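You operate a simulated robot arm through the tools that you are given. There is no shell and no other tool.

Carry out the task below with a simulated two-armed robot. There is one attempt and no reset: what you move stays moved.

Task
Clamp the can in the black fixture, screw the grey knob tight into the cover, then unclamp.

It is judged by the outcome, as a careful person would: the job done as asked, and still so three seconds after it is handed in. It fails if anything else is knocked over, pushed out of place, dropped, spilled or broken. Lids that push on must go on centred and level and be pressed home; caps that screw on are set level and turned clockwise until they are tight.

Robot
Two 7-joint arms with two-finger parallel grippers on one trunk that stands fixed in place. Base frame: the origin is at the foot of the trunk, x ahead of it, y to its left, z up. Readings come in m, rad, newtons and seconds.
The left shoulder is at [0.05, 0.209, 1.196], the right one opposite. With the tool pointing down near the work surface each hand reaches from about 0.1 to 0.9 m from the base axis, measured 20 degrees to its own side. Payload 4.4 kg a hand.
The TCP of each hand is the grasp point between the finger pads, 0.023 m short of the fingertips. In the tool frame z runs along the fingers and y along their closing line. The gripper opens to 0.094 m. The fingers are 0.038 m wide and 0.01 m thick; the gripper's body (0.054 by 0.096 m) begins 0.039 m behind the TCP.
Orientation is that of the tool frame in the base frame, as a unit quaternion [w, x, y, z]. With the fingers straight down and closing along the base's y, the tool's x points along the base's -x, its y along +y and its z along -z.

Tools
- The arms move only by the tool nudge_tool. It takes "left_rows", "right_rows" or both (then of equal length, played together; a hand with none holds still); each is one flat list of numbers, 7 for each row, row after row: the finger opening in m, from 0 to 0.094, then the shift along the base's x, y, z in m, then the turn, a rotation vector about the base's x, y, z in rad. In form: [fingers, tx, ty, tz, ax, ay, az, fingers, tx, ty, tz, ax, ay, az, ...]. A call has 1 to 20 rows; each row is the pose to reach, as a shift and turn from the pose commanded when the call began. Each row takes 0.2 s and may step no farther than 0.05 m and 0.15 rad from the row before; otherwise, or with a gripper value out of range, the whole call is refused. Where a pose cannot be reached the arm comes as near as it can. A force on the tool above 40 N (or 10 N above the force at the start of the call, whichever is more), or a blocked arm, ends the call early, and 0.2 s more pass. Each finger travels about 0.108 m/s and halts on what it meets, pressing with about 36 N; the grip force reading is that of the motor and also rises with nothing between the fingers. The clock runs only during rows and for 0.2 s after the last one: add rows that repeat a pose to give the fingers time. The reply holds the time, the measured pose of the TCP, the force on the tool along the base axes, the opening and the grip force, in the units named above and with some noise, with the torque about the TCP (base axes, N m) and any sound that the robot's microphone picked up.
- Cameras (640 x 400 px; columns grow to the right, rows downward): "scene" is now at [0.1306, 0.0494, 1.3591]; the picture's right is [0.60, -0.80, 0.00], its down [-0.39, -0.29, -0.88] and it looks along [0.70, 0.53, -0.48] (base axes); focal length 317 px, centre (320, 200). "left" rides on the left gripper at [0.087, -0.016, -0.074] in its tool frame; the picture's right is [0.18, 0.98, 0.00], its down [-0.58, 0.11, -0.81] and it looks along [-0.79, 0.15, 0.59] (tool axes); focal length 243 px, centre (320, 200). "right" rides on the right gripper at [0.086, 0.016, -0.074] in its tool frame; the picture's right is [-0.18, 0.98, 0.00], its down [-0.58, -0.11, -0.81] and it looks along [-0.79, -0.15, 0.59] (tool axes); focal length 243 px, centre (320, 200). There is no depth. A picture from a camera that has moved, and an enlarged one, comes with that camera's place and axes in the base frame and with its lens. The place of the scene camera against the robot may be out by one fixed shift of up to 0.025 m in any direction.
- camera(camera): a new picture of that camera. The clock stands still meanwhile.
- move_column(by): slides the trunk up (or, below 0, down) by that many m; the arms and the scene camera ride with it, the base frame stays. It gives what a move gives, with no picture.
- aim_head(pan, tilt): turns the head with the scene camera to pan (to the left, within 1.396 rad either way) and tilt (down, from -0.506 to 1.204), counted from straight ahead of the robot. It gives what a move gives.
- close_up(camera, box): a new picture of the part [left, top, right, bottom] of that camera's present view, enlarged. The clock stands still meanwhile.
- sign_off(): hands the job in; it is judged then, once.

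Places have to be worked out from the pictures, the camera data and where the tool is seen. Open the grippers and draw the arms clear of the work before you hand the job in, unless the task says otherwise.

The tools are called after ">>>" as name(argument=value, ...) on one line, values as JSON. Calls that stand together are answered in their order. nudge_tool: Moves the arms, as the interface text tells. Its arguments: {"type":"object","properties":{"left_rows":{"type":"array","items":{"type":"number"}},"right_rows":{"type":"array","items":{"type":"number"}}},"required":[]} The other tools are called the same way: move_column (by) moves the trunk up or down; aim_head (pan, tilt) turns the head that bears the scene camera; camera (camera) takes a picture; close_up (camera, box) takes an enlarged picture of a part of a camera's view; sign_off () hands the job in.

At the start:

```text
clock: 0.0
left_tcp_pos: [0.4037, 0.5818, 1.1966]
left_tcp_rot: [-0.001, 0.0, 1.0, 0.0]
left_wrist_force: [-0.6, 0.0, 0.4]
left_moment: [-0.01, -0.01, -0.04]
left_gripper_width: 0.0939
left_grip_force: 0.1
right_tcp_pos: [0.5096, 0.0354, 1.1149]
right_tcp_rot: [0.0, 0.0, 1.0, 0.001]
right_wrist_force: [-0.3, 0.7, 0.7]
right_moment: [-0.02, 0.0, 0.02]
right_gripper_width: 0.0942
right_grip_force: 0.0
trunk travel left (down, up): [-0.275, 0.288]
head pan, tilt (commanded): [0.646, 0.504]
```

scene: 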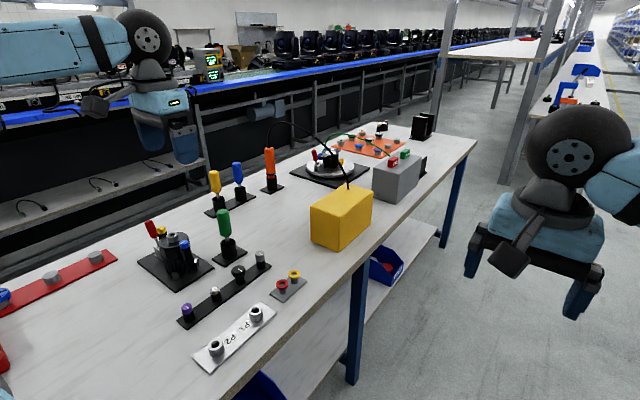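
right: 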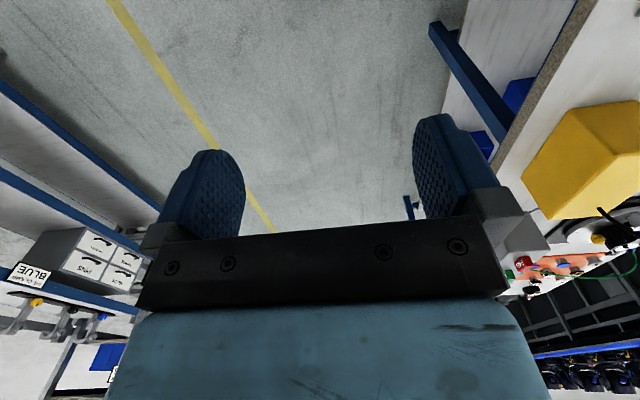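
left: 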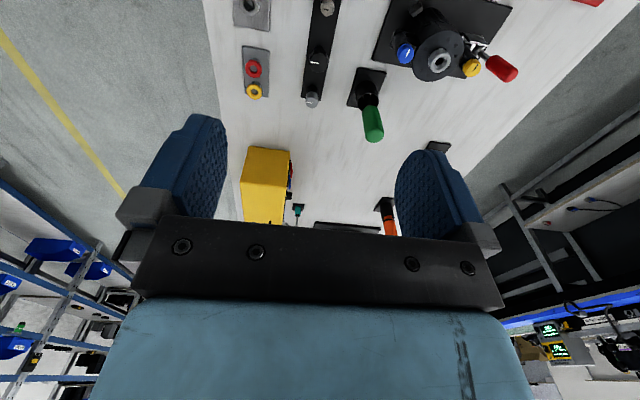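

I start by looking closely at the work area to identify the black fixture, the can, the cover and the grey knob.

>>> close_up(camera="scene", box=[120, 200, 320, 325])

>>> close_up(camera="left", box=[230, 0, 530, 188])

>>> close_up(camera="scene", box=[240, 110, 440, 235])

```text
3.20 times, centred on (220, 262) of scene
camera zoom: at [0.1306, 0.0494, 1.3591], right [0.6, -0.8, 0.0], down [-0.39, -0.29, -0.88], along [0.7, 0.53, -0.48], focal length 1014 px, centre (640, 0)
```

zoom: 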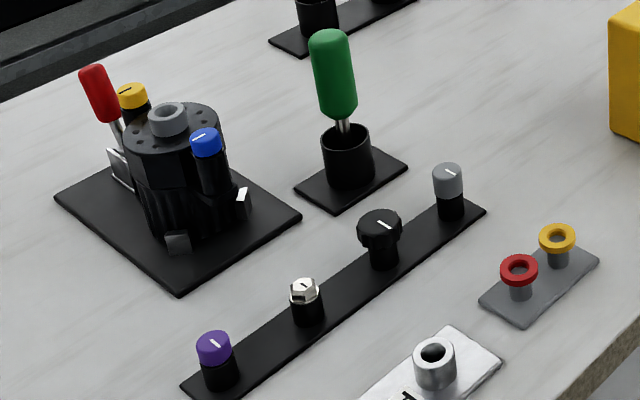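

```text
2.13 times, centred on (380, 94) of left
camera zoom: at [0.3161, 0.5644, 1.2714], right [-0.18, 0.98, 0.0], down [0.58, 0.11, 0.81], along [0.79, 0.15, -0.59], focal length 516 px, centre (192, 426)
```

zoom: 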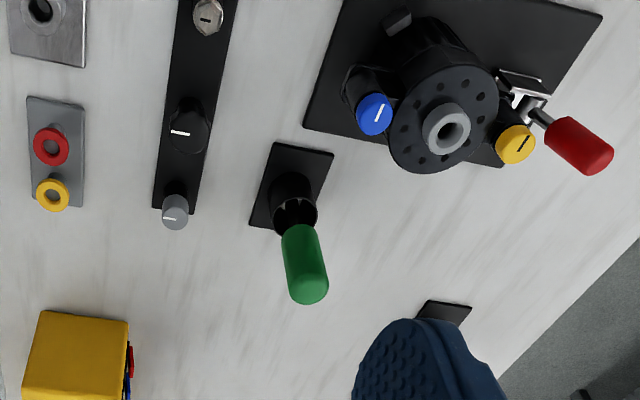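

```text
3.20 times, centred on (340, 172) of scene
camera zoom: at [0.1306, 0.0494, 1.3591], right [0.6, -0.8, 0.0], down [-0.39, -0.29, -0.88], along [0.7, 0.53, -0.48], focal length 1014 px, centre (256, 288)
```

zoom: 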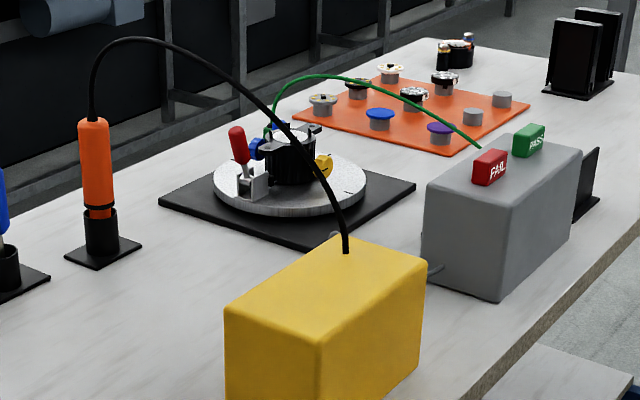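

The black fixture holding the can (red toggle lever, blue and yellow posts) is on the left, and the knob strip with the grey knob is in front of it. I zoom further to understand the details.

>>> close_up(camera="scene", box=[130, 210, 220, 295])

>>> close_up(camera="left", box=[370, 0, 530, 100])

>>> close_up(camera="scene", box=[170, 240, 320, 370])

>>> close_up(camera="scene", box=[290, 130, 370, 190])

>>> close_up(camera="scene", box=[0, 230, 130, 330])

```text
4.71 times, centred on (175, 252) of scene
camera zoom: at [0.1306, 0.0494, 1.3591], right [0.6, -0.8, 0.0], down [-0.39, -0.29, -0.88], along [0.7, 0.53, -0.48], focal length 1492 px, centre (1002, -47)
```

zoom: 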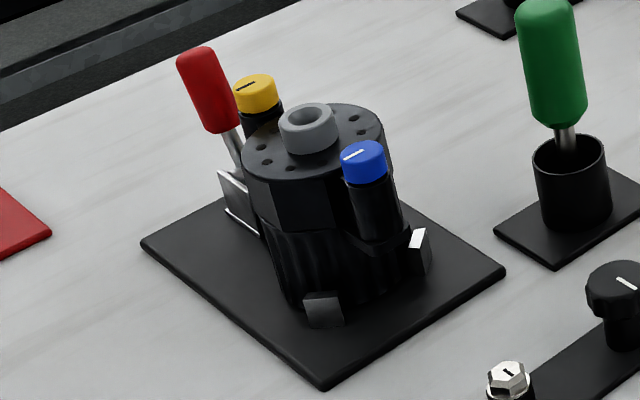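

```text
4.00 times, centred on (450, 50) of left
camera zoom: at [0.3161, 0.5644, 1.2714], right [-0.18, 0.98, 0.0], down [0.58, 0.11, 0.81], along [0.79, 0.15, -0.59], focal length 970 px, centre (-200, 800)
```

zoom: 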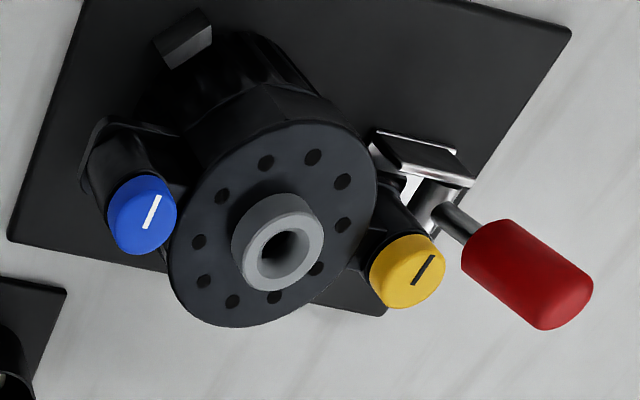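

```text
3.08 times, centred on (245, 305) of scene
camera zoom: at [0.1306, 0.0494, 1.3591], right [0.6, -0.8, 0.0], down [-0.39, -0.29, -0.88], along [0.7, 0.53, -0.48], focal length 976 px, centre (551, -123)
```

zoom: 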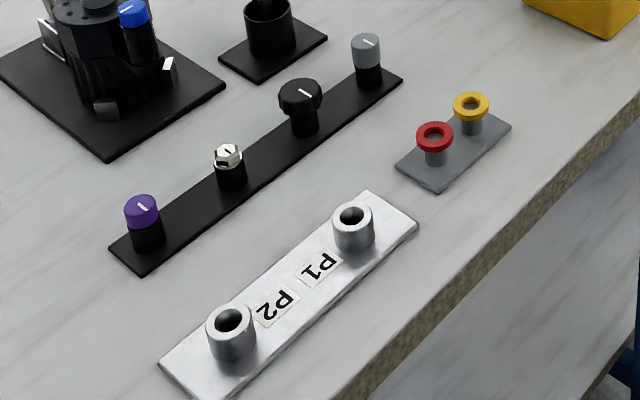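

```text
6.67 times, centred on (330, 160) of scene
camera zoom: at [0.1306, 0.0494, 1.3591], right [0.6, -0.8, 0.0], down [-0.39, -0.29, -0.88], along [0.7, 0.53, -0.48], focal length 2114 px, centre (253, 467)
```

zoom: 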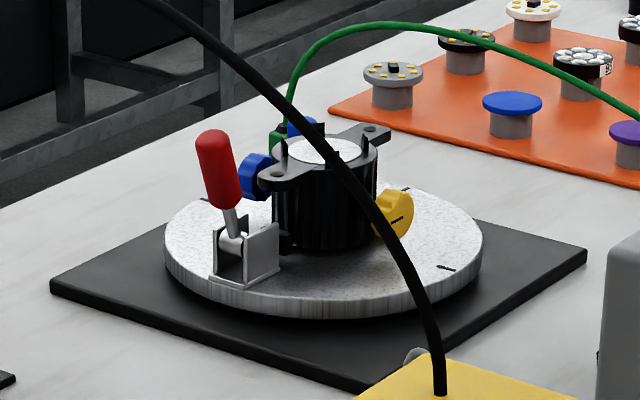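

```text
4.00 times, centred on (65, 280) of scene
camera zoom: at [0.1306, 0.0494, 1.3591], right [0.6, -0.8, 0.0], down [-0.39, -0.29, -0.88], along [0.7, 0.53, -0.48], focal length 1268 px, centre (1340, -120)
```

zoom: 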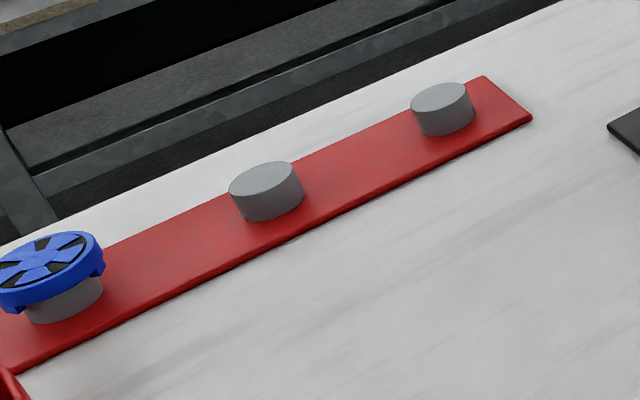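

The grey knob estimate is about (0.58, 0.60, 0.82) and the fixture about (0.48, 0.79, 0.83). I move the left hand back and left at a safe height to get a well-centred view of the fixture from its wrist camera.

>>> nudge_tool(left_rows=[0.094, -0.022, 0.021, -0.018, 0, 0, 0, 0.094, -0.045, 0.042, -0.036, 0, 0, 0, 0.094, -0.068, 0.063, -0.055, 0, 0, 0, 0.094, -0.09, 0.085, -0.073, 0, 0, 0, 0.094, -0.112, 0.106, -0.091, 0, 0, 0, 0.094, -0.135, 0.127, -0.11, 0, 0, 0, 0.094, -0.157, 0.148, -0.128, 0, 0, 0, 0.094, -0.18, 0.17, -0.146, 0, 0, 0])

>>> camera(camera="left")

>>> camera(camera="scene")

```text
clock: 1.8
left_tcp_pos: [0.2233, 0.75, 1.0509]
left_tcp_rot: [0.001, 0.0, 1.0, -0.001]
left_wrist_force: [-0.4, -0.1, -0.5]
left_moment: [-0.02, -0.03, -0.02]
left_gripper_width: 0.0939
left_grip_force: 0.1
right_tcp_pos: [0.5103, 0.0355, 1.1144]
right_tcp_rot: [0.0, 0.0, 1.0, 0.0]
right_wrist_force: [-1.2, 0.6, 0.1]
right_moment: [-0.03, -0.03, 0.0]
right_gripper_width: 0.0939
right_grip_force: 0.0
trunk travel left (down, up): [-0.275, 0.288]
head pan, tilt (commanded): [0.646, 0.504]
```

```text
taken
camera left: at [0.136, 0.7337, 1.1249], right [-0.18, 0.98, 0.0], down [0.58, 0.11, 0.81], along [0.79, 0.15, -0.59], focal length 243 px, centre (320, 200)
```

left: 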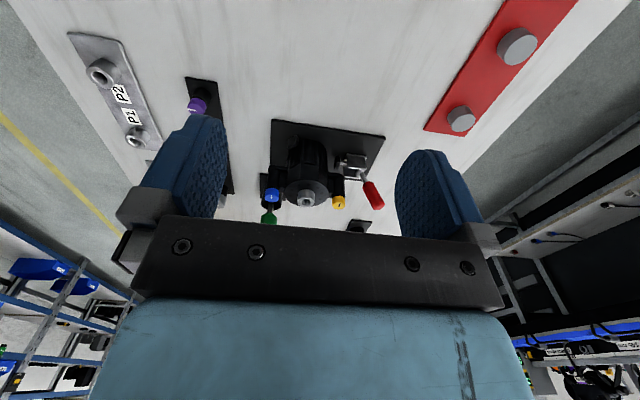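

```text
taken
camera scene: at [0.1301, 0.0499, 1.3591], right [0.6, -0.8, 0.0], down [-0.39, -0.29, -0.88], along [0.7, 0.53, -0.48], focal length 317 px, centre (320, 200)
```

scene: 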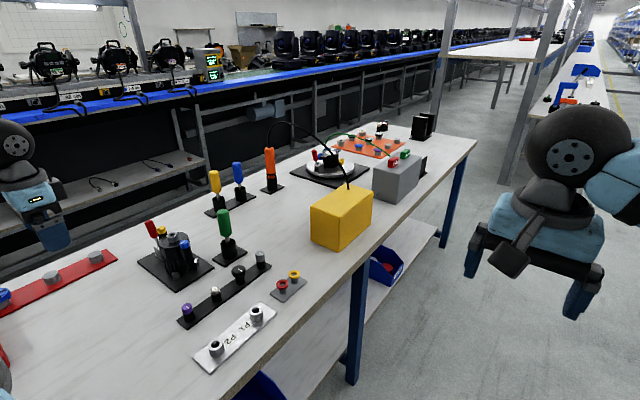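

The collar on the cover triangulates to about (0.447, 0.770, 0.89). I zoom in on the fixture from this wrist view.

>>> close_up(camera="left", box=[240, 110, 400, 210])

>>> close_up(camera="scene", box=[130, 210, 226, 270])

```text
4.00 times, centred on (320, 160) of left
camera zoom: at [0.136, 0.7337, 1.1249], right [-0.18, 0.98, 0.0], down [0.58, 0.11, 0.81], along [0.79, 0.15, -0.59], focal length 970 px, centre (320, 360)
```

zoom: 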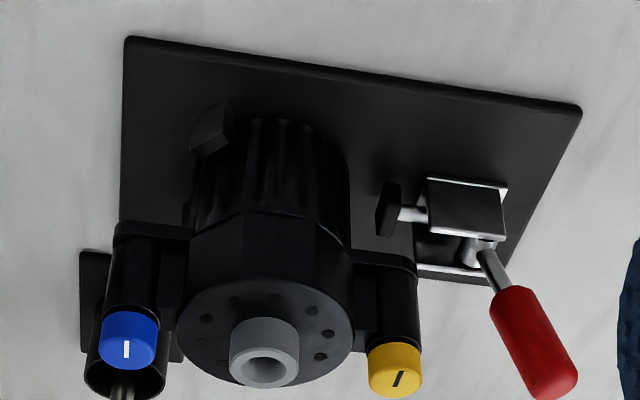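

```text
6.67 times, centred on (178, 240) of scene
camera zoom: at [0.1301, 0.0499, 1.3591], right [0.6, -0.8, 0.0], down [-0.39, -0.29, -0.88], along [0.7, 0.53, -0.48], focal length 2114 px, centre (1267, -67)
```

zoom: 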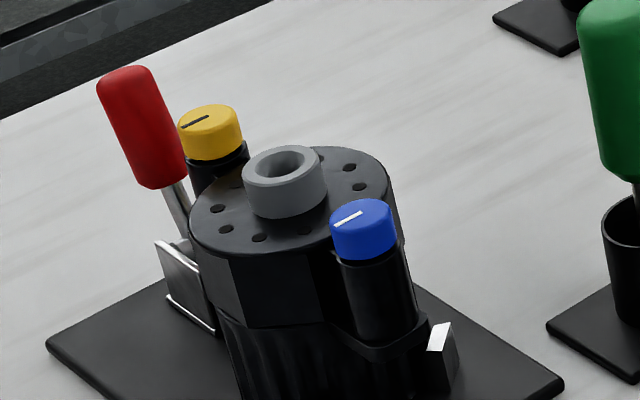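

The lever appears to pivot about the base x-axis and lean outward, away from the can, with a plunger pad facing the can. I move the left camera closer to see the clamp's geometry.

>>> nudge_tool(left_rows=[0.094, 0.017, 0.023, -0.02, 0, 0, 0, 0.094, 0.034, 0.046, -0.04, 0, 0, 0, 0.094, 0.051, 0.069, -0.06, 0, 0, 0, 0.094, 0.068, 0.092, -0.08, 0, 0, 0, 0.094, 0.086, 0.115, -0.1, 0, 0, 0])

>>> camera(camera="left")

>>> close_up(camera="left", box=[220, 80, 412, 200])

```text
clock: 3.0
left_tcp_pos: [0.3118, 0.8667, 0.9509]
left_tcp_rot: [0.0, 0.0, 1.0, 0.0]
left_wrist_force: [-0.3, 0.8, -0.2]
left_moment: [-0.03, -0.02, 0.01]
left_gripper_width: 0.0941
left_grip_force: 0.2
right_tcp_pos: [0.5108, 0.0366, 1.1142]
right_tcp_rot: [0.0, 0.0, 1.0, -0.001]
right_wrist_force: [-0.5, -0.3, 0.8]
right_moment: [-0.02, 0.01, 0.0]
right_gripper_width: 0.0941
right_grip_force: 0.1
trunk travel left (down, up): [-0.275, 0.288]
head pan, tilt (commanded): [0.646, 0.504]
```

```text
taken
camera left: at [0.2246, 0.8498, 1.0255], right [-0.18, 0.98, 0.0], down [0.58, 0.11, 0.81], along [0.79, 0.15, -0.59], focal length 243 px, centre (320, 200)
```

left: 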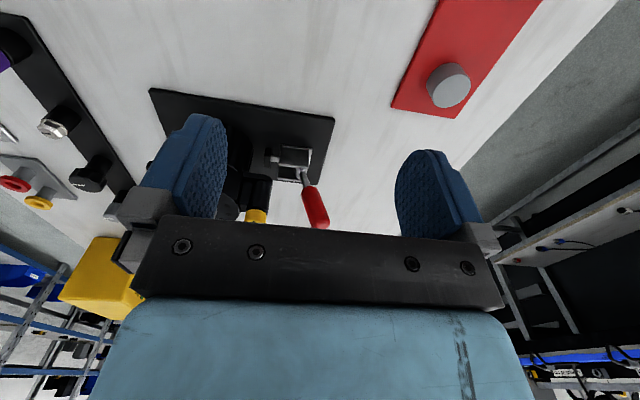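

```text
3.33 times, centred on (316, 140) of left
camera zoom: at [0.2246, 0.8498, 1.0255], right [-0.18, 0.98, 0.0], down [0.58, 0.11, 0.81], along [0.79, 0.15, -0.59], focal length 809 px, centre (333, 400)
```

zoom: 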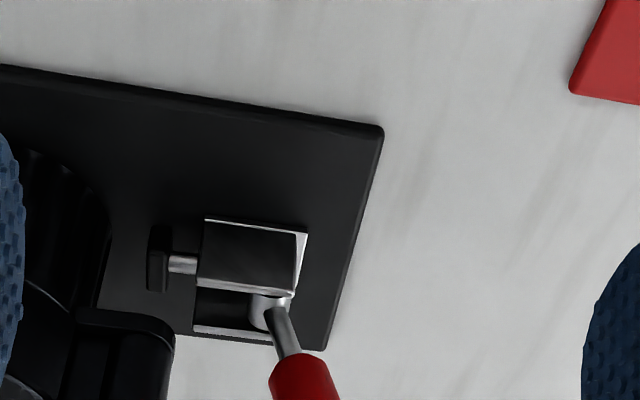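

The clamp pivot looks to be around (0.451, 0.867, 0.815), with the handle tip near (0.449, 0.894, 0.887). Before acting I take sharper scene close-ups of the clamp and of the grey knob.

>>> close_up(camera="scene", box=[136, 212, 200, 252])

>>> close_up(camera="scene", box=[228, 240, 292, 280])

>>> close_up(camera="left", box=[236, 130, 348, 200])

```text
10.00 times, centred on (168, 232) of scene
camera zoom: at [0.1314, 0.0506, 1.3589], right [0.6, -0.8, 0.0], down [-0.39, -0.29, -0.87], along [0.7, 0.53, -0.48], focal length 3170 px, centre (1840, -120)
```

zoom: 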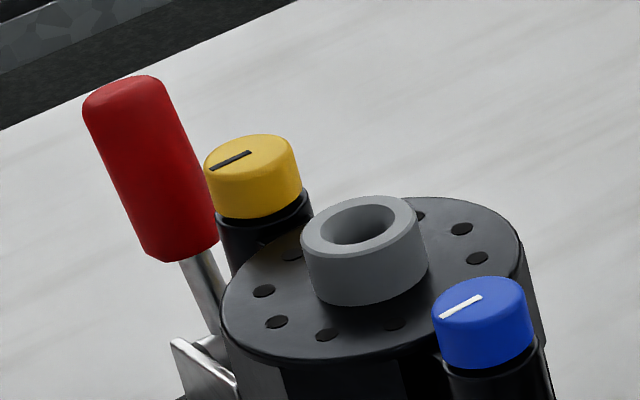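

```text
10.00 times, centred on (260, 260) of scene
camera zoom: at [0.1314, 0.0506, 1.3589], right [0.6, -0.8, 0.0], down [-0.39, -0.29, -0.87], along [0.7, 0.53, -0.48], focal length 3170 px, centre (920, -400)
```

zoom: 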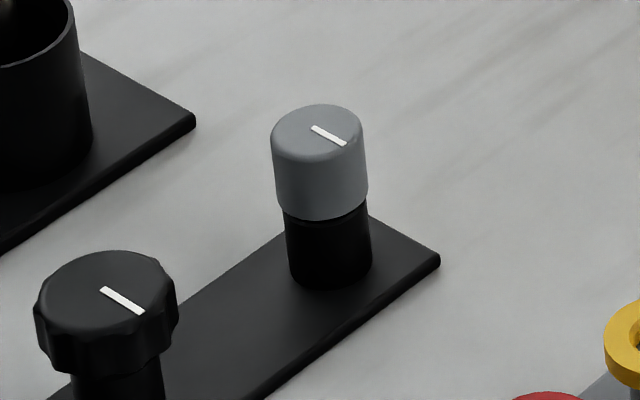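

```text
5.71 times, centred on (292, 165) of left
camera zoom: at [0.2246, 0.8498, 1.0255], right [-0.18, 0.98, 0.0], down [0.58, 0.11, 0.81], along [0.79, 0.15, -0.59], focal length 1386 px, centre (480, 400)
```

zoom: 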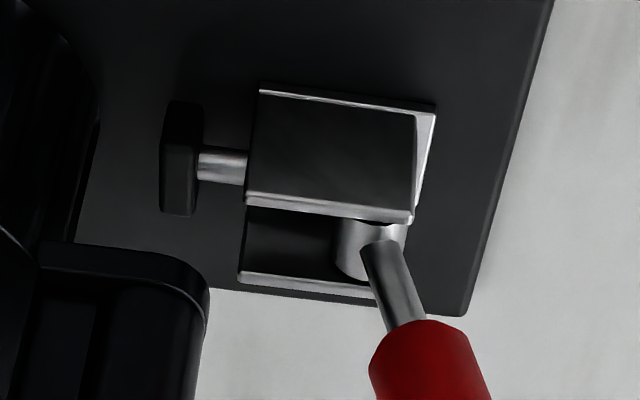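

The handle is about 21 mm thick, and the yellow cap's outer edge is only about 3–4 cm from it, so I will grip the handle on its ±x sides. I raise the left hand, turn it −90° about z and bring it above the handle.

>>> nudge_tool(left_rows=[0.06, 0.0126, 0.003, 0.02, 0, 0, -0.1428, 0.06, 0.0253, 0.006, 0.04, 0, 0, -0.2856, 0.06, 0.0379, 0.009, 0.05, 0, 0, -0.4284, 0.06, 0.0505, 0.012, 0.05, 0, 0, -0.5712, 0.06, 0.0632, 0.015, 0.05, 0, 0, -0.714, 0.06, 0.0758, 0.018, 0.05, 0, 0, -0.8568, 0.06, 0.0885, 0.021, 0.05, 0, 0, -0.9996, 0.06, 0.101, 0.024, 0.05, 0, 0, -1.1424, 0.06, 0.1137, 0.027, 0.05, 0, 0, -1.2852, 0.06, 0.1263, 0.03, 0.05, 0, 0, -1.428, 0.06, 0.139, 0.032, 0.05, 0, 0, -1.5708])

>>> camera(camera="left")

>>> camera(camera="scene")

```text
clock: 5.4
left_tcp_pos: [0.4486, 0.8988, 0.9994]
left_tcp_rot: [0.001, 0.708, 0.707, 0.0]
left_wrist_force: [1.3, 0.2, 0.2]
left_moment: [-0.01, 0.0, 0.02]
left_gripper_width: 0.06
left_grip_force: 0.0
right_tcp_pos: [0.5109, 0.0369, 1.1139]
right_tcp_rot: [0.0, 0.0, 1.0, 0.0]
right_wrist_force: [0.1, 0.3, -0.8]
right_moment: [-0.01, 0.02, 0.01]
right_gripper_width: 0.0939
right_grip_force: 0.0
trunk travel left (down, up): [-0.275, 0.288]
head pan, tilt (commanded): [0.646, 0.504]
```

```text
taken
camera left: at [0.4311, 0.9847, 1.0747], right [0.98, 0.18, 0.0], down [0.11, -0.58, 0.81], along [0.15, -0.79, -0.59], focal length 243 px, centre (320, 200)
```

left: 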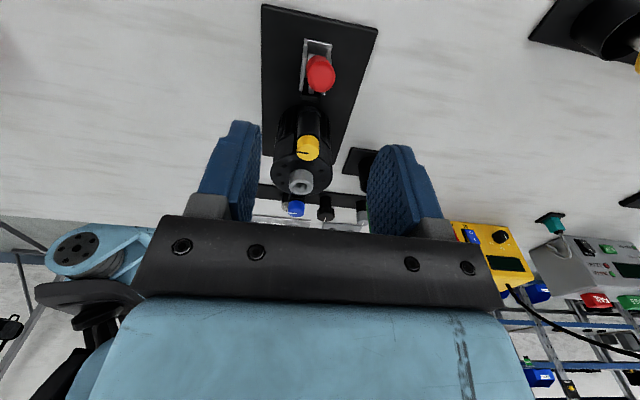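

```text
taken
camera scene: at [0.1311, 0.0496, 1.359], right [0.6, -0.8, 0.0], down [-0.39, -0.29, -0.88], along [0.7, 0.53, -0.48], focal length 317 px, centre (320, 200)
```

scene: 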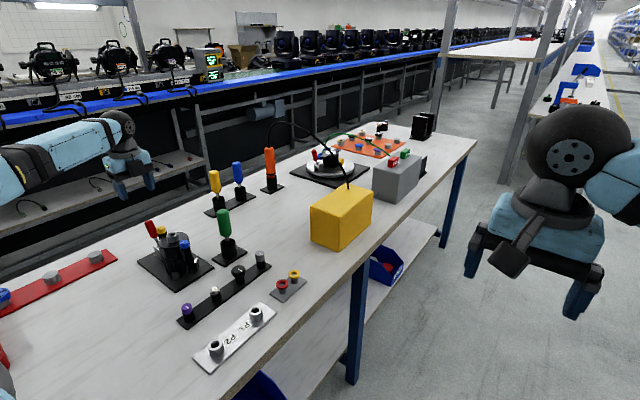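

The left hand reached the −90° pose above the lever. I zoom this view to re-measure the handle, the collar and the yellow cap.

>>> close_up(camera="left", box=[240, 0, 400, 100])

>>> close_up(camera="left", box=[240, 110, 400, 210])

```text
4.00 times, centred on (320, 50) of left
camera zoom: at [0.4311, 0.9847, 1.0747], right [0.98, 0.18, 0.0], down [0.11, -0.58, 0.81], along [0.15, -0.79, -0.59], focal length 970 px, centre (320, 800)
```

zoom: 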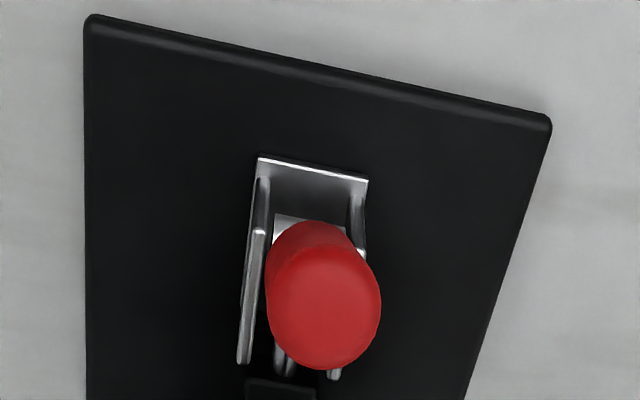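

```text
4.00 times, centred on (320, 160) of left
camera zoom: at [0.4311, 0.9847, 1.0747], right [0.98, 0.18, 0.0], down [0.11, -0.58, 0.81], along [0.15, -0.79, -0.59], focal length 970 px, centre (320, 360)
```

zoom: 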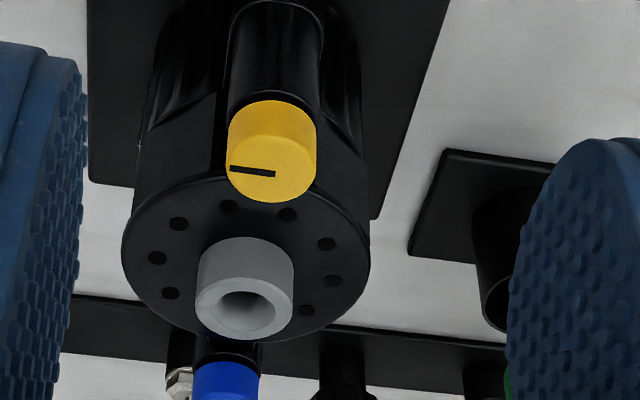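

Refined triangulation puts the collar top at (0.449, 0.769, 0.900), the yellow cap at (0.449, 0.822, 0.896) and the lever tip at (0.449, 0.893, 0.891). I lower straight over the handle and close the fingers on its ±x sides.

>>> nudge_tool(left_rows=[0.06, 0, 0, -0.04, 0, 0, 0, 0.06, 0, 0, -0.08, 0, 0, 0, 0.06, 0.0005, 0, -0.114, 0, 0, 0, 0.06, 0.0005, 0, -0.114, 0, 0, 0])

>>> close_up(camera="scene", box=[112, 190, 208, 250])

>>> camera(camera="left")

```text
clock: 6.4
left_tcp_pos: [0.4491, 0.8973, 0.8872]
left_tcp_rot: [0.001, 0.707, 0.707, 0.001]
left_wrist_force: [-0.1, 0.3, 0.1]
left_moment: [-0.02, 0.01, 0.02]
left_gripper_width: 0.0601
left_grip_force: 0.0
right_tcp_pos: [0.5099, 0.0338, 1.1134]
right_tcp_rot: [0.0, 0.0, 1.0, 0.001]
right_wrist_force: [-0.2, 0.8, 0.3]
right_moment: [0.04, 0.01, 0.02]
right_gripper_width: 0.0939
right_grip_force: 0.0
trunk travel left (down, up): [-0.275, 0.288]
head pan, tilt (commanded): [0.646, 0.504]
```

```text
6.67 times, centred on (160, 220) of scene
camera zoom: at [0.1301, 0.0487, 1.3592], right [0.6, -0.8, 0.0], down [-0.39, -0.29, -0.88], along [0.7, 0.53, -0.48], focal length 2114 px, centre (1387, 67)
```

zoom: 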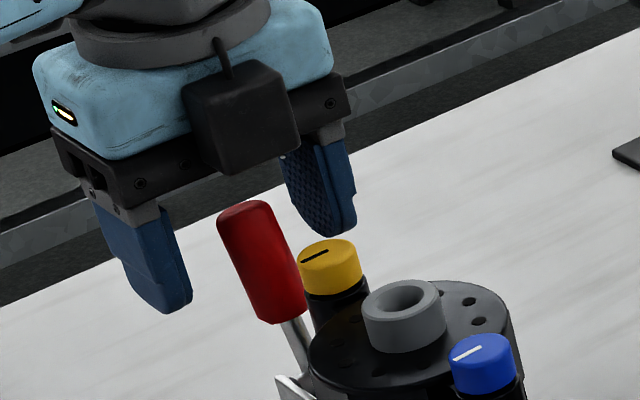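

```text
taken
camera left: at [0.4309, 0.9831, 0.9617], right [0.98, 0.18, 0.0], down [0.11, -0.58, 0.81], along [0.15, -0.79, -0.59], focal length 243 px, centre (320, 200)
```

left: 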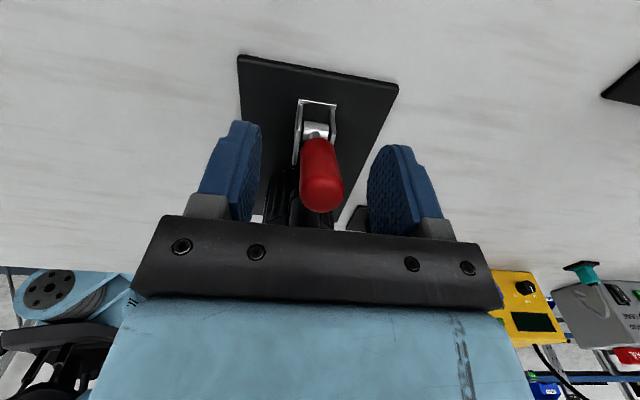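

The handle sits between the open fingers, so I close on it.

>>> nudge_tool(left_rows=[0.02, 0, 0, 0, 0, 0, 0, 0.0, 0, 0, 0, 0, 0, 0, 0.0, 0, 0, 0, 0, 0, 0])

>>> camera(camera="left")

>>> close_up(camera="scene", box=[112, 190, 208, 250])

```text
clock: 7.2
left_tcp_pos: [0.4492, 0.8972, 0.8854]
left_tcp_rot: [0.001, 0.707, 0.707, 0.0]
left_wrist_force: [15.4, 4.2, 1.0]
left_moment: [0.29, -0.31, 0.16]
left_gripper_width: 0.0207
left_grip_force: 44.7
right_tcp_pos: [0.5122, 0.0346, 1.114]
right_tcp_rot: [-0.001, 0.0, 1.0, -0.001]
right_wrist_force: [-0.6, -0.3, 0.2]
right_moment: [0.01, -0.02, -0.01]
right_gripper_width: 0.0941
right_grip_force: 0.0
trunk travel left (down, up): [-0.275, 0.288]
head pan, tilt (commanded): [0.646, 0.504]
```

```text
taken
camera left: at [0.4326, 0.9835, 0.9605], right [0.98, 0.18, 0.0], down [0.11, -0.58, 0.81], along [0.15, -0.79, -0.59], focal length 243 px, centre (320, 200)
```

left: 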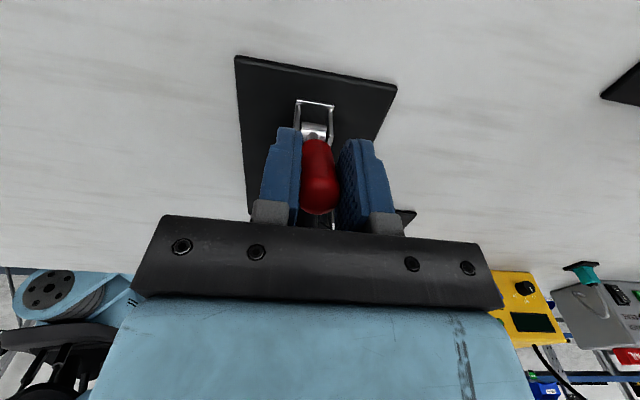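

```text
6.67 times, centred on (160, 220) of scene
camera zoom: at [0.1321, 0.0497, 1.3589], right [0.6, -0.8, 0.0], down [-0.39, -0.29, -0.87], along [0.7, 0.53, -0.48], focal length 2114 px, centre (1387, 67)
```

zoom: 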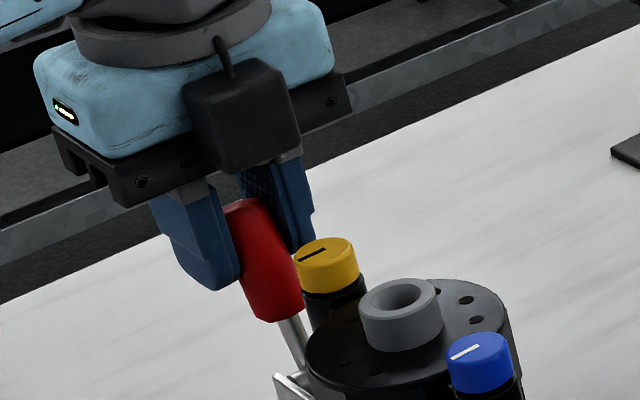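

Grip is on (20.7 mm), with a small sideways load that I'll relieve by shifting 1 mm in +x. I then test the lever inward a little, following its arc about the pivot.

>>> nudge_tool(left_rows=[0.0, 0.001, 0, 0, 0, 0, 0, 0.0, 0.001, -0.004, 0.001, 0, 0, 0, 0.0, 0.001, -0.008, 0.002, 0, 0, 0, 0.0, 0.001, -0.012, 0.003, 0, 0, 0])

>>> close_up(camera="scene", box=[112, 200, 208, 260])

>>> close_up(camera="left", box=[220, 40, 420, 165])

```text
clock: 8.0
left_tcp_pos: [0.4493, 0.8958, 0.8856]
left_tcp_rot: [-0.002, 0.705, 0.709, 0.002]
left_wrist_force: [8.8, 14.6, -8.8]
left_moment: [-0.5, -0.36, 0.12]
left_gripper_width: 0.0209
left_grip_force: 44.8
right_tcp_pos: [0.5109, 0.0386, 1.1138]
right_tcp_rot: [-0.001, 0.001, 1.0, -0.002]
right_wrist_force: [0.2, 0.1, 0.1]
right_moment: [-0.05, 0.02, -0.02]
right_gripper_width: 0.094
right_grip_force: 0.1
trunk travel left (down, up): [-0.275, 0.288]
head pan, tilt (commanded): [0.646, 0.504]
stopped in row 3 (left hand): the force on the tool passed its limit at 43 N (the readings are from after the stop); the commanded pose is now the measured one
```

```text
6.67 times, centred on (160, 230) of scene
camera zoom: at [0.1326, 0.0523, 1.3584], right [0.6, -0.8, 0.0], down [-0.39, -0.29, -0.87], along [0.7, 0.53, -0.49], focal length 2114 px, centre (1387, 0)
```

zoom: 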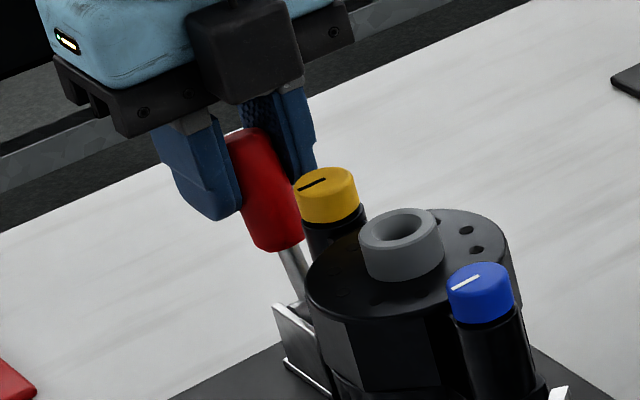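

```text
3.20 times, centred on (320, 102) of left
camera zoom: at [0.4322, 0.9812, 0.9615], right [0.98, 0.19, 0.0], down [0.11, -0.59, 0.8], along [0.15, -0.79, -0.6], focal length 776 px, centre (320, 512)
```

zoom: 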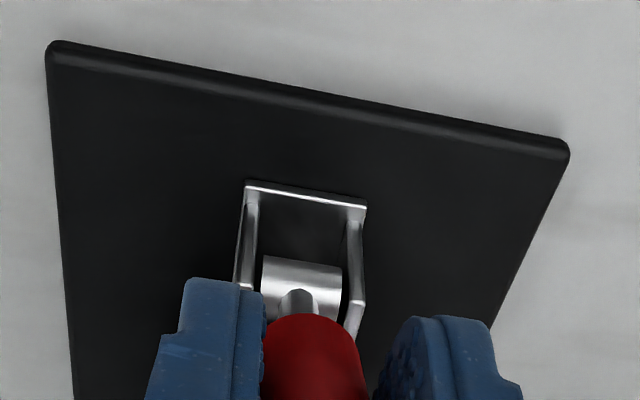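

Inward travel is blocked (43 N for about 1 mm), so the lever seems to be at its inner stop. I test the outward direction gently along the arc.

>>> nudge_tool(left_rows=[0.0, 0.0005, 0.003, -0.0005, 0, 0, 0, 0.0, 0.001, 0.006, -0.002, 0, 0, 0, 0.0, 0.001, 0.01, -0.0035, 0, 0, 0, 0.0, 0.001, 0.014, -0.0055, 0, 0, 0])

>>> close_up(camera="scene", box=[112, 200, 208, 260])

>>> close_up(camera="left", box=[220, 40, 420, 165])

```text
clock: 9.0
left_tcp_pos: [0.4499, 0.9068, 0.8853]
left_tcp_rot: [-0.002, 0.706, 0.708, 0.003]
left_wrist_force: [-8.5, -24.2, -8.7]
left_moment: [-1.34, 0.28, -0.15]
left_gripper_width: 0.0213
left_grip_force: 45.2
right_tcp_pos: [0.509, 0.0342, 1.115]
right_tcp_rot: [0.0, 0.0, 1.0, 0.001]
right_wrist_force: [0.3, -0.3, 0.4]
right_moment: [0.01, -0.03, 0.02]
right_gripper_width: 0.0941
right_grip_force: 0.1
trunk travel left (down, up): [-0.275, 0.288]
head pan, tilt (commanded): [0.646, 0.504]
```

```text
6.67 times, centred on (160, 230) of scene
camera zoom: at [0.1305, 0.0484, 1.3592], right [0.6, -0.8, 0.0], down [-0.39, -0.29, -0.88], along [0.7, 0.53, -0.48], focal length 2114 px, centre (1387, 0)
```

zoom: 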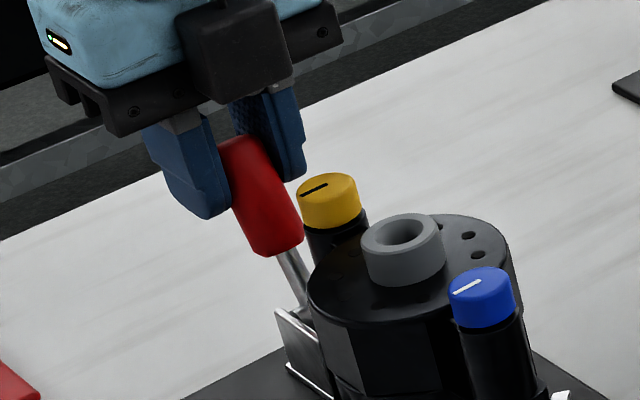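

```text
3.20 times, centred on (320, 102) of left
camera zoom: at [0.4323, 0.9922, 0.9606], right [0.98, 0.19, 0.0], down [0.11, -0.59, 0.8], along [0.15, -0.79, -0.6], focal length 776 px, centre (320, 512)
```

zoom: 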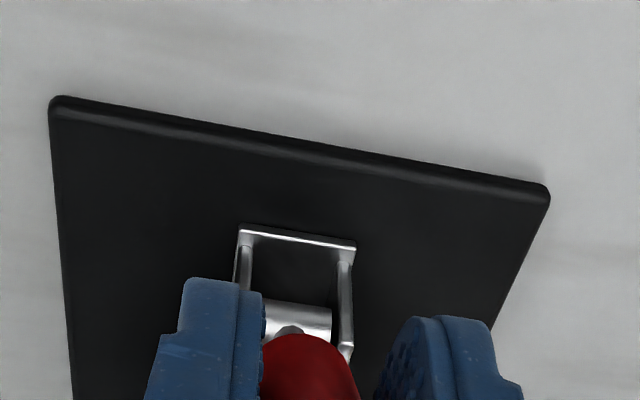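

Outward works: the lever swung to roughly 28–30° and the tool met about 24 N of resistance. I open the fingers to see whether the lever stays and to re-measure the geometry.

>>> nudge_tool(left_rows=[0.04, 0, 0, 0, 0, 0, 0, 0.06, 0, 0, 0, 0, 0, 0, 0.06, 0, 0, 0, 0, 0, 0])

>>> camera(camera="left")

>>> close_up(camera="left", box=[240, 80, 400, 180])

>>> close_up(camera="scene", box=[112, 200, 208, 260])

```text
clock: 9.8
left_tcp_pos: [0.4502, 0.9074, 0.8858]
left_tcp_rot: [-0.002, 0.705, 0.71, 0.002]
left_wrist_force: [0.0, 0.7, 0.3]
left_moment: [-0.01, -0.02, 0.03]
left_gripper_width: 0.0598
left_grip_force: 0.1
right_tcp_pos: [0.5106, 0.0346, 1.1155]
right_tcp_rot: [0.0, 0.0, 1.0, 0.0]
right_wrist_force: [-0.2, 0.4, -0.2]
right_moment: [0.01, -0.01, 0.02]
right_gripper_width: 0.0942
right_grip_force: 0.1
trunk travel left (down, up): [-0.275, 0.288]
head pan, tilt (commanded): [0.646, 0.504]
```

```text
taken
camera left: at [0.4321, 0.9932, 0.9601], right [0.98, 0.19, 0.0], down [0.11, -0.59, 0.8], along [0.15, -0.79, -0.6], focal length 243 px, centre (320, 200)
```

left: 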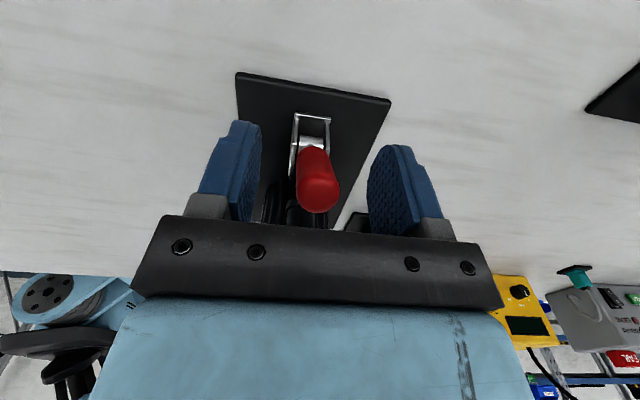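

```text
4.00 times, centred on (320, 130) of left
camera zoom: at [0.4321, 0.9932, 0.9601], right [0.98, 0.19, 0.0], down [0.11, -0.59, 0.8], along [0.15, -0.79, -0.6], focal length 970 px, centre (320, 480)
```

zoom: 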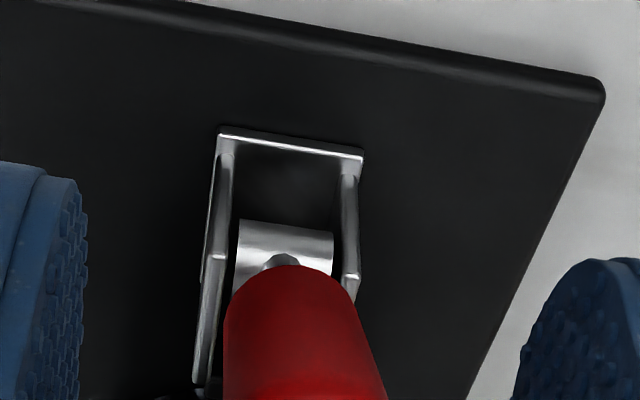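

```text
6.67 times, centred on (160, 230) of scene
camera zoom: at [0.1307, 0.0493, 1.3591], right [0.6, -0.8, 0.0], down [-0.39, -0.29, -0.88], along [0.7, 0.53, -0.48], focal length 2114 px, centre (1387, 0)
```

zoom: 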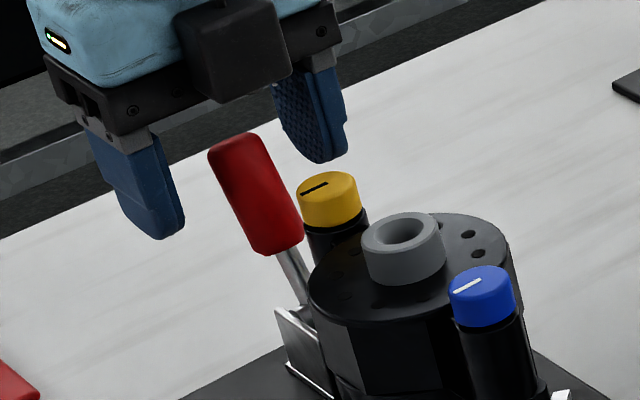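

The lever stays where I left it. The measured pose differs from what I commanded by 3–5 mm, so I check whether the arm is at its reach limit by stepping outward 15 mm with the fingers open.

>>> nudge_tool(left_rows=[0.06, 0, 0.005, 0, 0, 0, 0, 0.06, 0, 0.01, 0, 0, 0, 0, 0.06, 0, 0.015, 0, 0, 0, 0, 0.06, 0, 0.015, 0, 0, 0, 0])

>>> close_up(camera="scene", box=[440, 90, 640, 330])

>>> camera(camera="scene")

```text
clock: 10.8
left_tcp_pos: [0.4501, 0.9219, 0.8848]
left_tcp_rot: [-0.002, 0.705, 0.71, 0.003]
left_wrist_force: [-0.1, -0.7, -0.7]
left_moment: [0.01, 0.02, -0.01]
left_gripper_width: 0.0601
left_grip_force: 0.0
right_tcp_pos: [0.5103, 0.0353, 1.1141]
right_tcp_rot: [0.0, 0.0, 1.0, 0.0]
right_wrist_force: [-0.2, -0.9, 0.6]
right_moment: [0.03, 0.03, 0.01]
right_gripper_width: 0.094
right_grip_force: 0.1
trunk travel left (down, up): [-0.275, 0.288]
head pan, tilt (commanded): [0.646, 0.504]
```

```text
1.67 times, centred on (540, 210) of scene
camera zoom: at [0.1305, 0.0493, 1.3591], right [0.6, -0.8, 0.0], down [-0.39, -0.29, -0.88], along [0.7, 0.53, -0.48], focal length 528 px, centre (-47, 183)
```

zoom: 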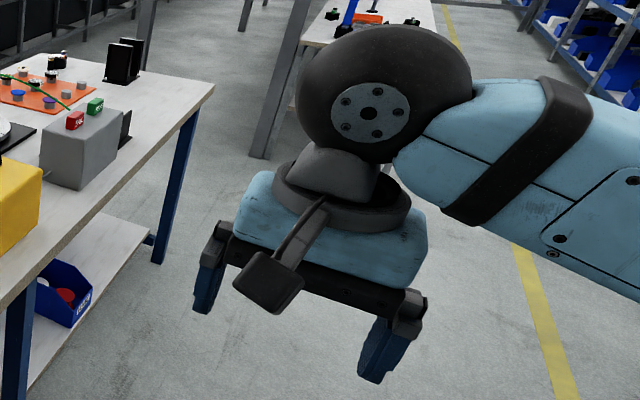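

```text
taken
camera scene: at [0.1305, 0.0493, 1.3591], right [0.6, -0.8, 0.0], down [-0.39, -0.29, -0.88], along [0.7, 0.53, -0.48], focal length 317 px, centre (320, 200)
```

scene: 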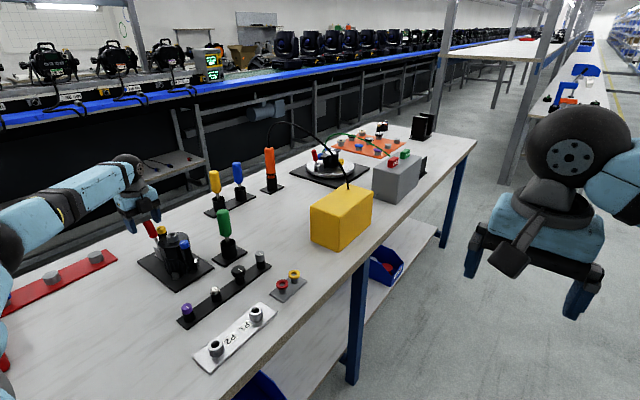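

The arm has reach to spare. I check the left hand's housing closely, since a black box on a stem could foul the fixture.

>>> close_up(camera="scene", box=[80, 140, 240, 240])

```text
4.00 times, centred on (160, 190) of scene
camera zoom: at [0.1305, 0.0493, 1.3591], right [0.6, -0.8, 0.0], down [-0.39, -0.29, -0.88], along [0.7, 0.53, -0.48], focal length 1268 px, centre (960, 240)
```

zoom: 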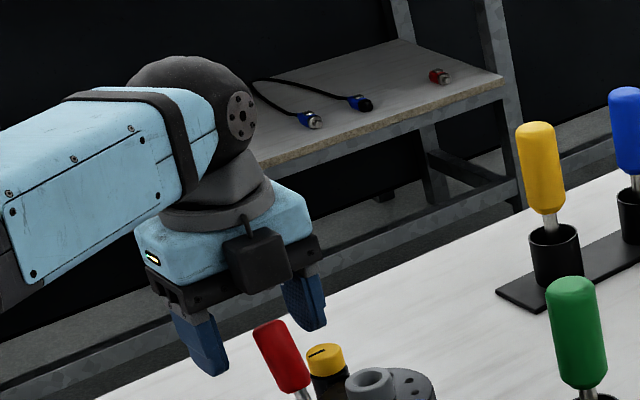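

The lever may have moved less than the hand did, so I compare the lever's current angle with the initial picture at the same zoom.

>>> close_up(camera="scene", box=[136, 212, 200, 252])

>>> close_up(camera="left", box=[240, 100, 400, 200])

```text
10.00 times, centred on (168, 232) of scene
camera zoom: at [0.1305, 0.0493, 1.3591], right [0.6, -0.8, 0.0], down [-0.39, -0.29, -0.88], along [0.7, 0.53, -0.48], focal length 3170 px, centre (1840, -120)
```

zoom: 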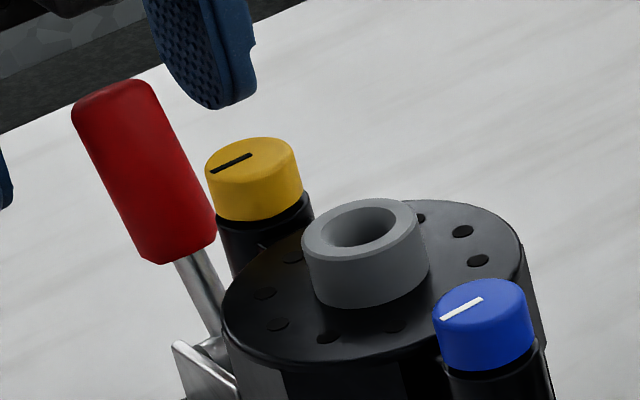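

```text
4.00 times, centred on (320, 150) of left
camera zoom: at [0.4326, 1.0082, 0.9597], right [0.98, 0.19, 0.0], down [0.11, -0.59, 0.8], along [0.15, -0.79, -0.6], focal length 970 px, centre (320, 400)
```

zoom: 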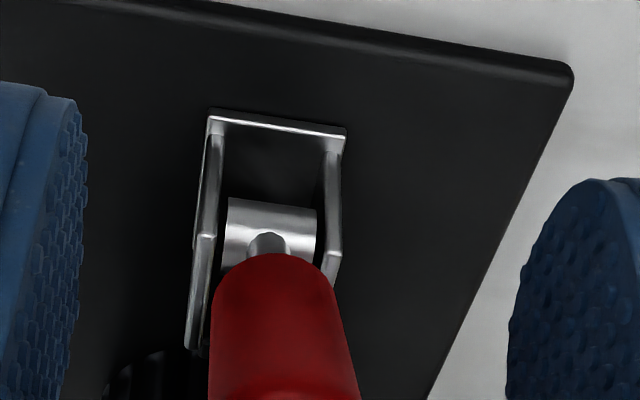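

The lever moved only about 3° and otherwise slipped in the grip, so I need a cleaner push test. I back the open fingers out past the handle, close them, and push inward with the closed fingertips.

>>> nudge_tool(left_rows=[0.06, -0.0005, 0.012, 0.001, 0, 0, 0, 0.06, -0.0005, 0.024, 0.002, 0, 0, 0, 0.03, -0.0005, 0.024, 0.002, 0, 0, 0, 0.0, -0.0005, 0.024, 0.002, 0, 0, 0, 0.0, -0.0005, 0.024, 0.002, 0, 0, 0, 0.0, -0.0005, 0.014, 0.002, 0, 0, 0, 0.0, -0.0005, 0.008, 0.002, 0, 0, 0])

>>> camera(camera="left")

>>> close_up(camera="scene", box=[112, 200, 208, 260])

```text
clock: 12.4
left_tcp_pos: [0.4486, 0.9293, 0.8873]
left_tcp_rot: [-0.003, 0.705, 0.709, 0.004]
left_wrist_force: [-1.1, 0.4, -1.1]
left_moment: [-0.02, 0.0, 0.02]
left_gripper_width: 0.0
left_grip_force: 36.3
right_tcp_pos: [0.5098, 0.0356, 1.1144]
right_tcp_rot: [0.0, 0.001, 1.0, 0.0]
right_wrist_force: [0.1, 0.4, -0.8]
right_moment: [0.01, 0.03, 0.03]
right_gripper_width: 0.0941
right_grip_force: 0.0
trunk travel left (down, up): [-0.275, 0.288]
head pan, tilt (commanded): [0.646, 0.504]
```

```text
taken
camera left: at [0.4316, 1.0153, 0.9634], right [0.98, 0.19, 0.0], down [0.11, -0.59, 0.8], along [0.15, -0.79, -0.6], focal length 243 px, centre (320, 200)
```

left: 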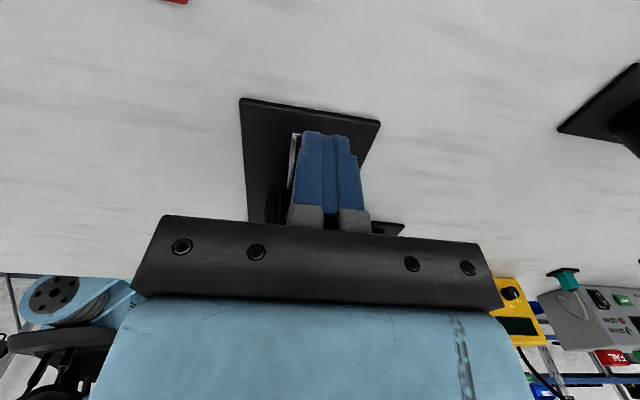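

```text
6.67 times, centred on (160, 230) of scene
camera zoom: at [0.1305, 0.0493, 1.3591], right [0.6, -0.8, 0.0], down [-0.39, -0.29, -0.88], along [0.7, 0.53, -0.48], focal length 2114 px, centre (1387, 0)
```

zoom: 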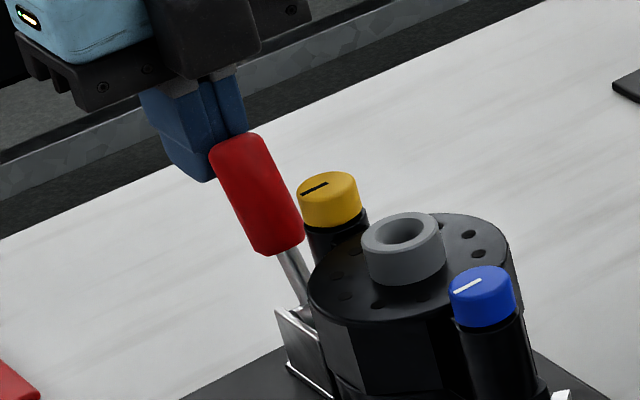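

The closed fingers stand just outside the handle. I push inward slowly in 3 mm steps and watch the force.

>>> nudge_tool(left_rows=[0.0, 0, -0.003, 0, 0, 0, 0, 0.0, 0, -0.006, 0, 0, 0, 0, 0.0, 0, -0.008, 0, 0, 0, 0, 0.0, 0, -0.01, 0, 0, 0, 0, 0.0, 0, -0.012, 0, 0, 0, 0])

>>> close_up(camera="scene", box=[112, 200, 208, 260])

```text
clock: 13.6
left_tcp_pos: [0.4488, 0.9208, 0.886]
left_tcp_rot: [-0.002, 0.705, 0.709, 0.004]
left_wrist_force: [7.5, 24.9, 3.6]
left_moment: [-0.13, -0.01, 0.15]
left_gripper_width: 0.0
left_grip_force: 36.2
right_tcp_pos: [0.5108, 0.0366, 1.1145]
right_tcp_rot: [0.0, 0.0, 1.0, -0.001]
right_wrist_force: [-0.4, -0.3, -0.6]
right_moment: [-0.02, 0.0, -0.02]
right_gripper_width: 0.0939
right_grip_force: 0.1
trunk travel left (down, up): [-0.275, 0.288]
head pan, tilt (commanded): [0.646, 0.504]
```

```text
6.67 times, centred on (160, 230) of scene
camera zoom: at [0.131, 0.0516, 1.359], right [0.6, -0.8, 0.0], down [-0.39, -0.29, -0.87], along [0.7, 0.53, -0.48], focal length 2114 px, centre (1387, 0)
```

zoom: 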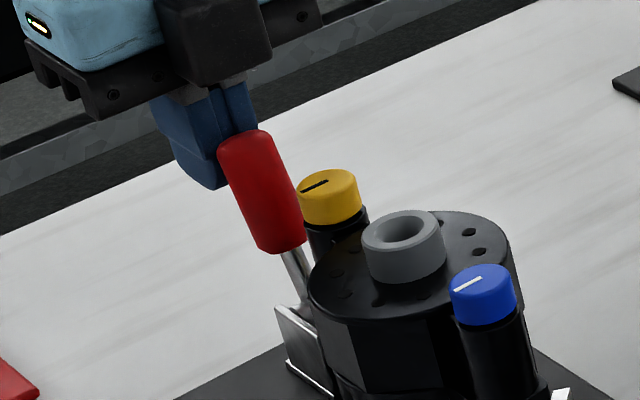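

The lever came back to about its initial angle, with the force at 25 N. I push a few millimetres more to tell friction from a hard stop.

>>> nudge_tool(left_rows=[0.0, 0, -0.0015, 0, 0, 0, 0, 0.0, 0, -0.003, 0, 0, 0, 0, 0.0, 0, -0.0045, 0, 0, 0, 0, 0.0, 0, -0.006, 0, 0, 0, 0, 0.0, 0, -0.0075, 0, 0, 0, 0])

>>> close_up(camera="scene", box=[112, 200, 208, 260])

```text
clock: 14.1
left_tcp_pos: [0.4488, 0.923, 0.8859]
left_tcp_rot: [-0.003, 0.703, 0.711, 0.006]
left_wrist_force: [3.3, 16.9, -4.9]
left_moment: [0.11, 0.01, 0.09]
left_gripper_width: 0.0
left_grip_force: 36.2
right_tcp_pos: [0.5103, 0.0366, 1.1134]
right_tcp_rot: [0.0, 0.0, 1.0, -0.001]
right_wrist_force: [0.0, 0.4, -0.3]
right_moment: [0.01, -0.03, -0.02]
right_gripper_width: 0.0938
right_grip_force: 0.0
trunk travel left (down, up): [-0.275, 0.288]
head pan, tilt (commanded): [0.646, 0.504]
stopped in row 2 (left hand): the force on the tool passed its limit at 43 N (the readings are from after the stop); the commanded pose is now the measured one
```

```text
6.67 times, centred on (160, 230) of scene
camera zoom: at [0.1316, 0.0515, 1.3586], right [0.6, -0.8, 0.0], down [-0.39, -0.29, -0.87], along [0.7, 0.53, -0.48], focal length 2114 px, centre (1387, 0)
```

zoom: 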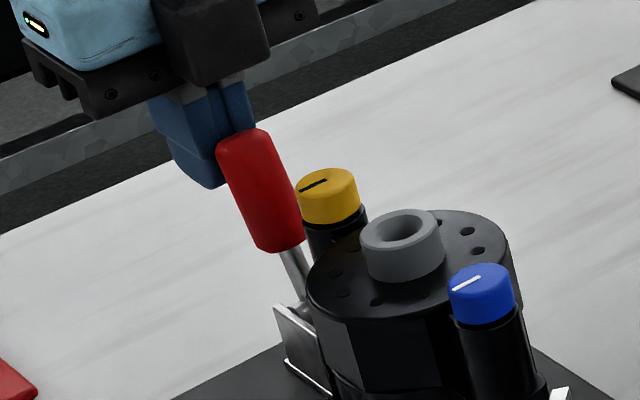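

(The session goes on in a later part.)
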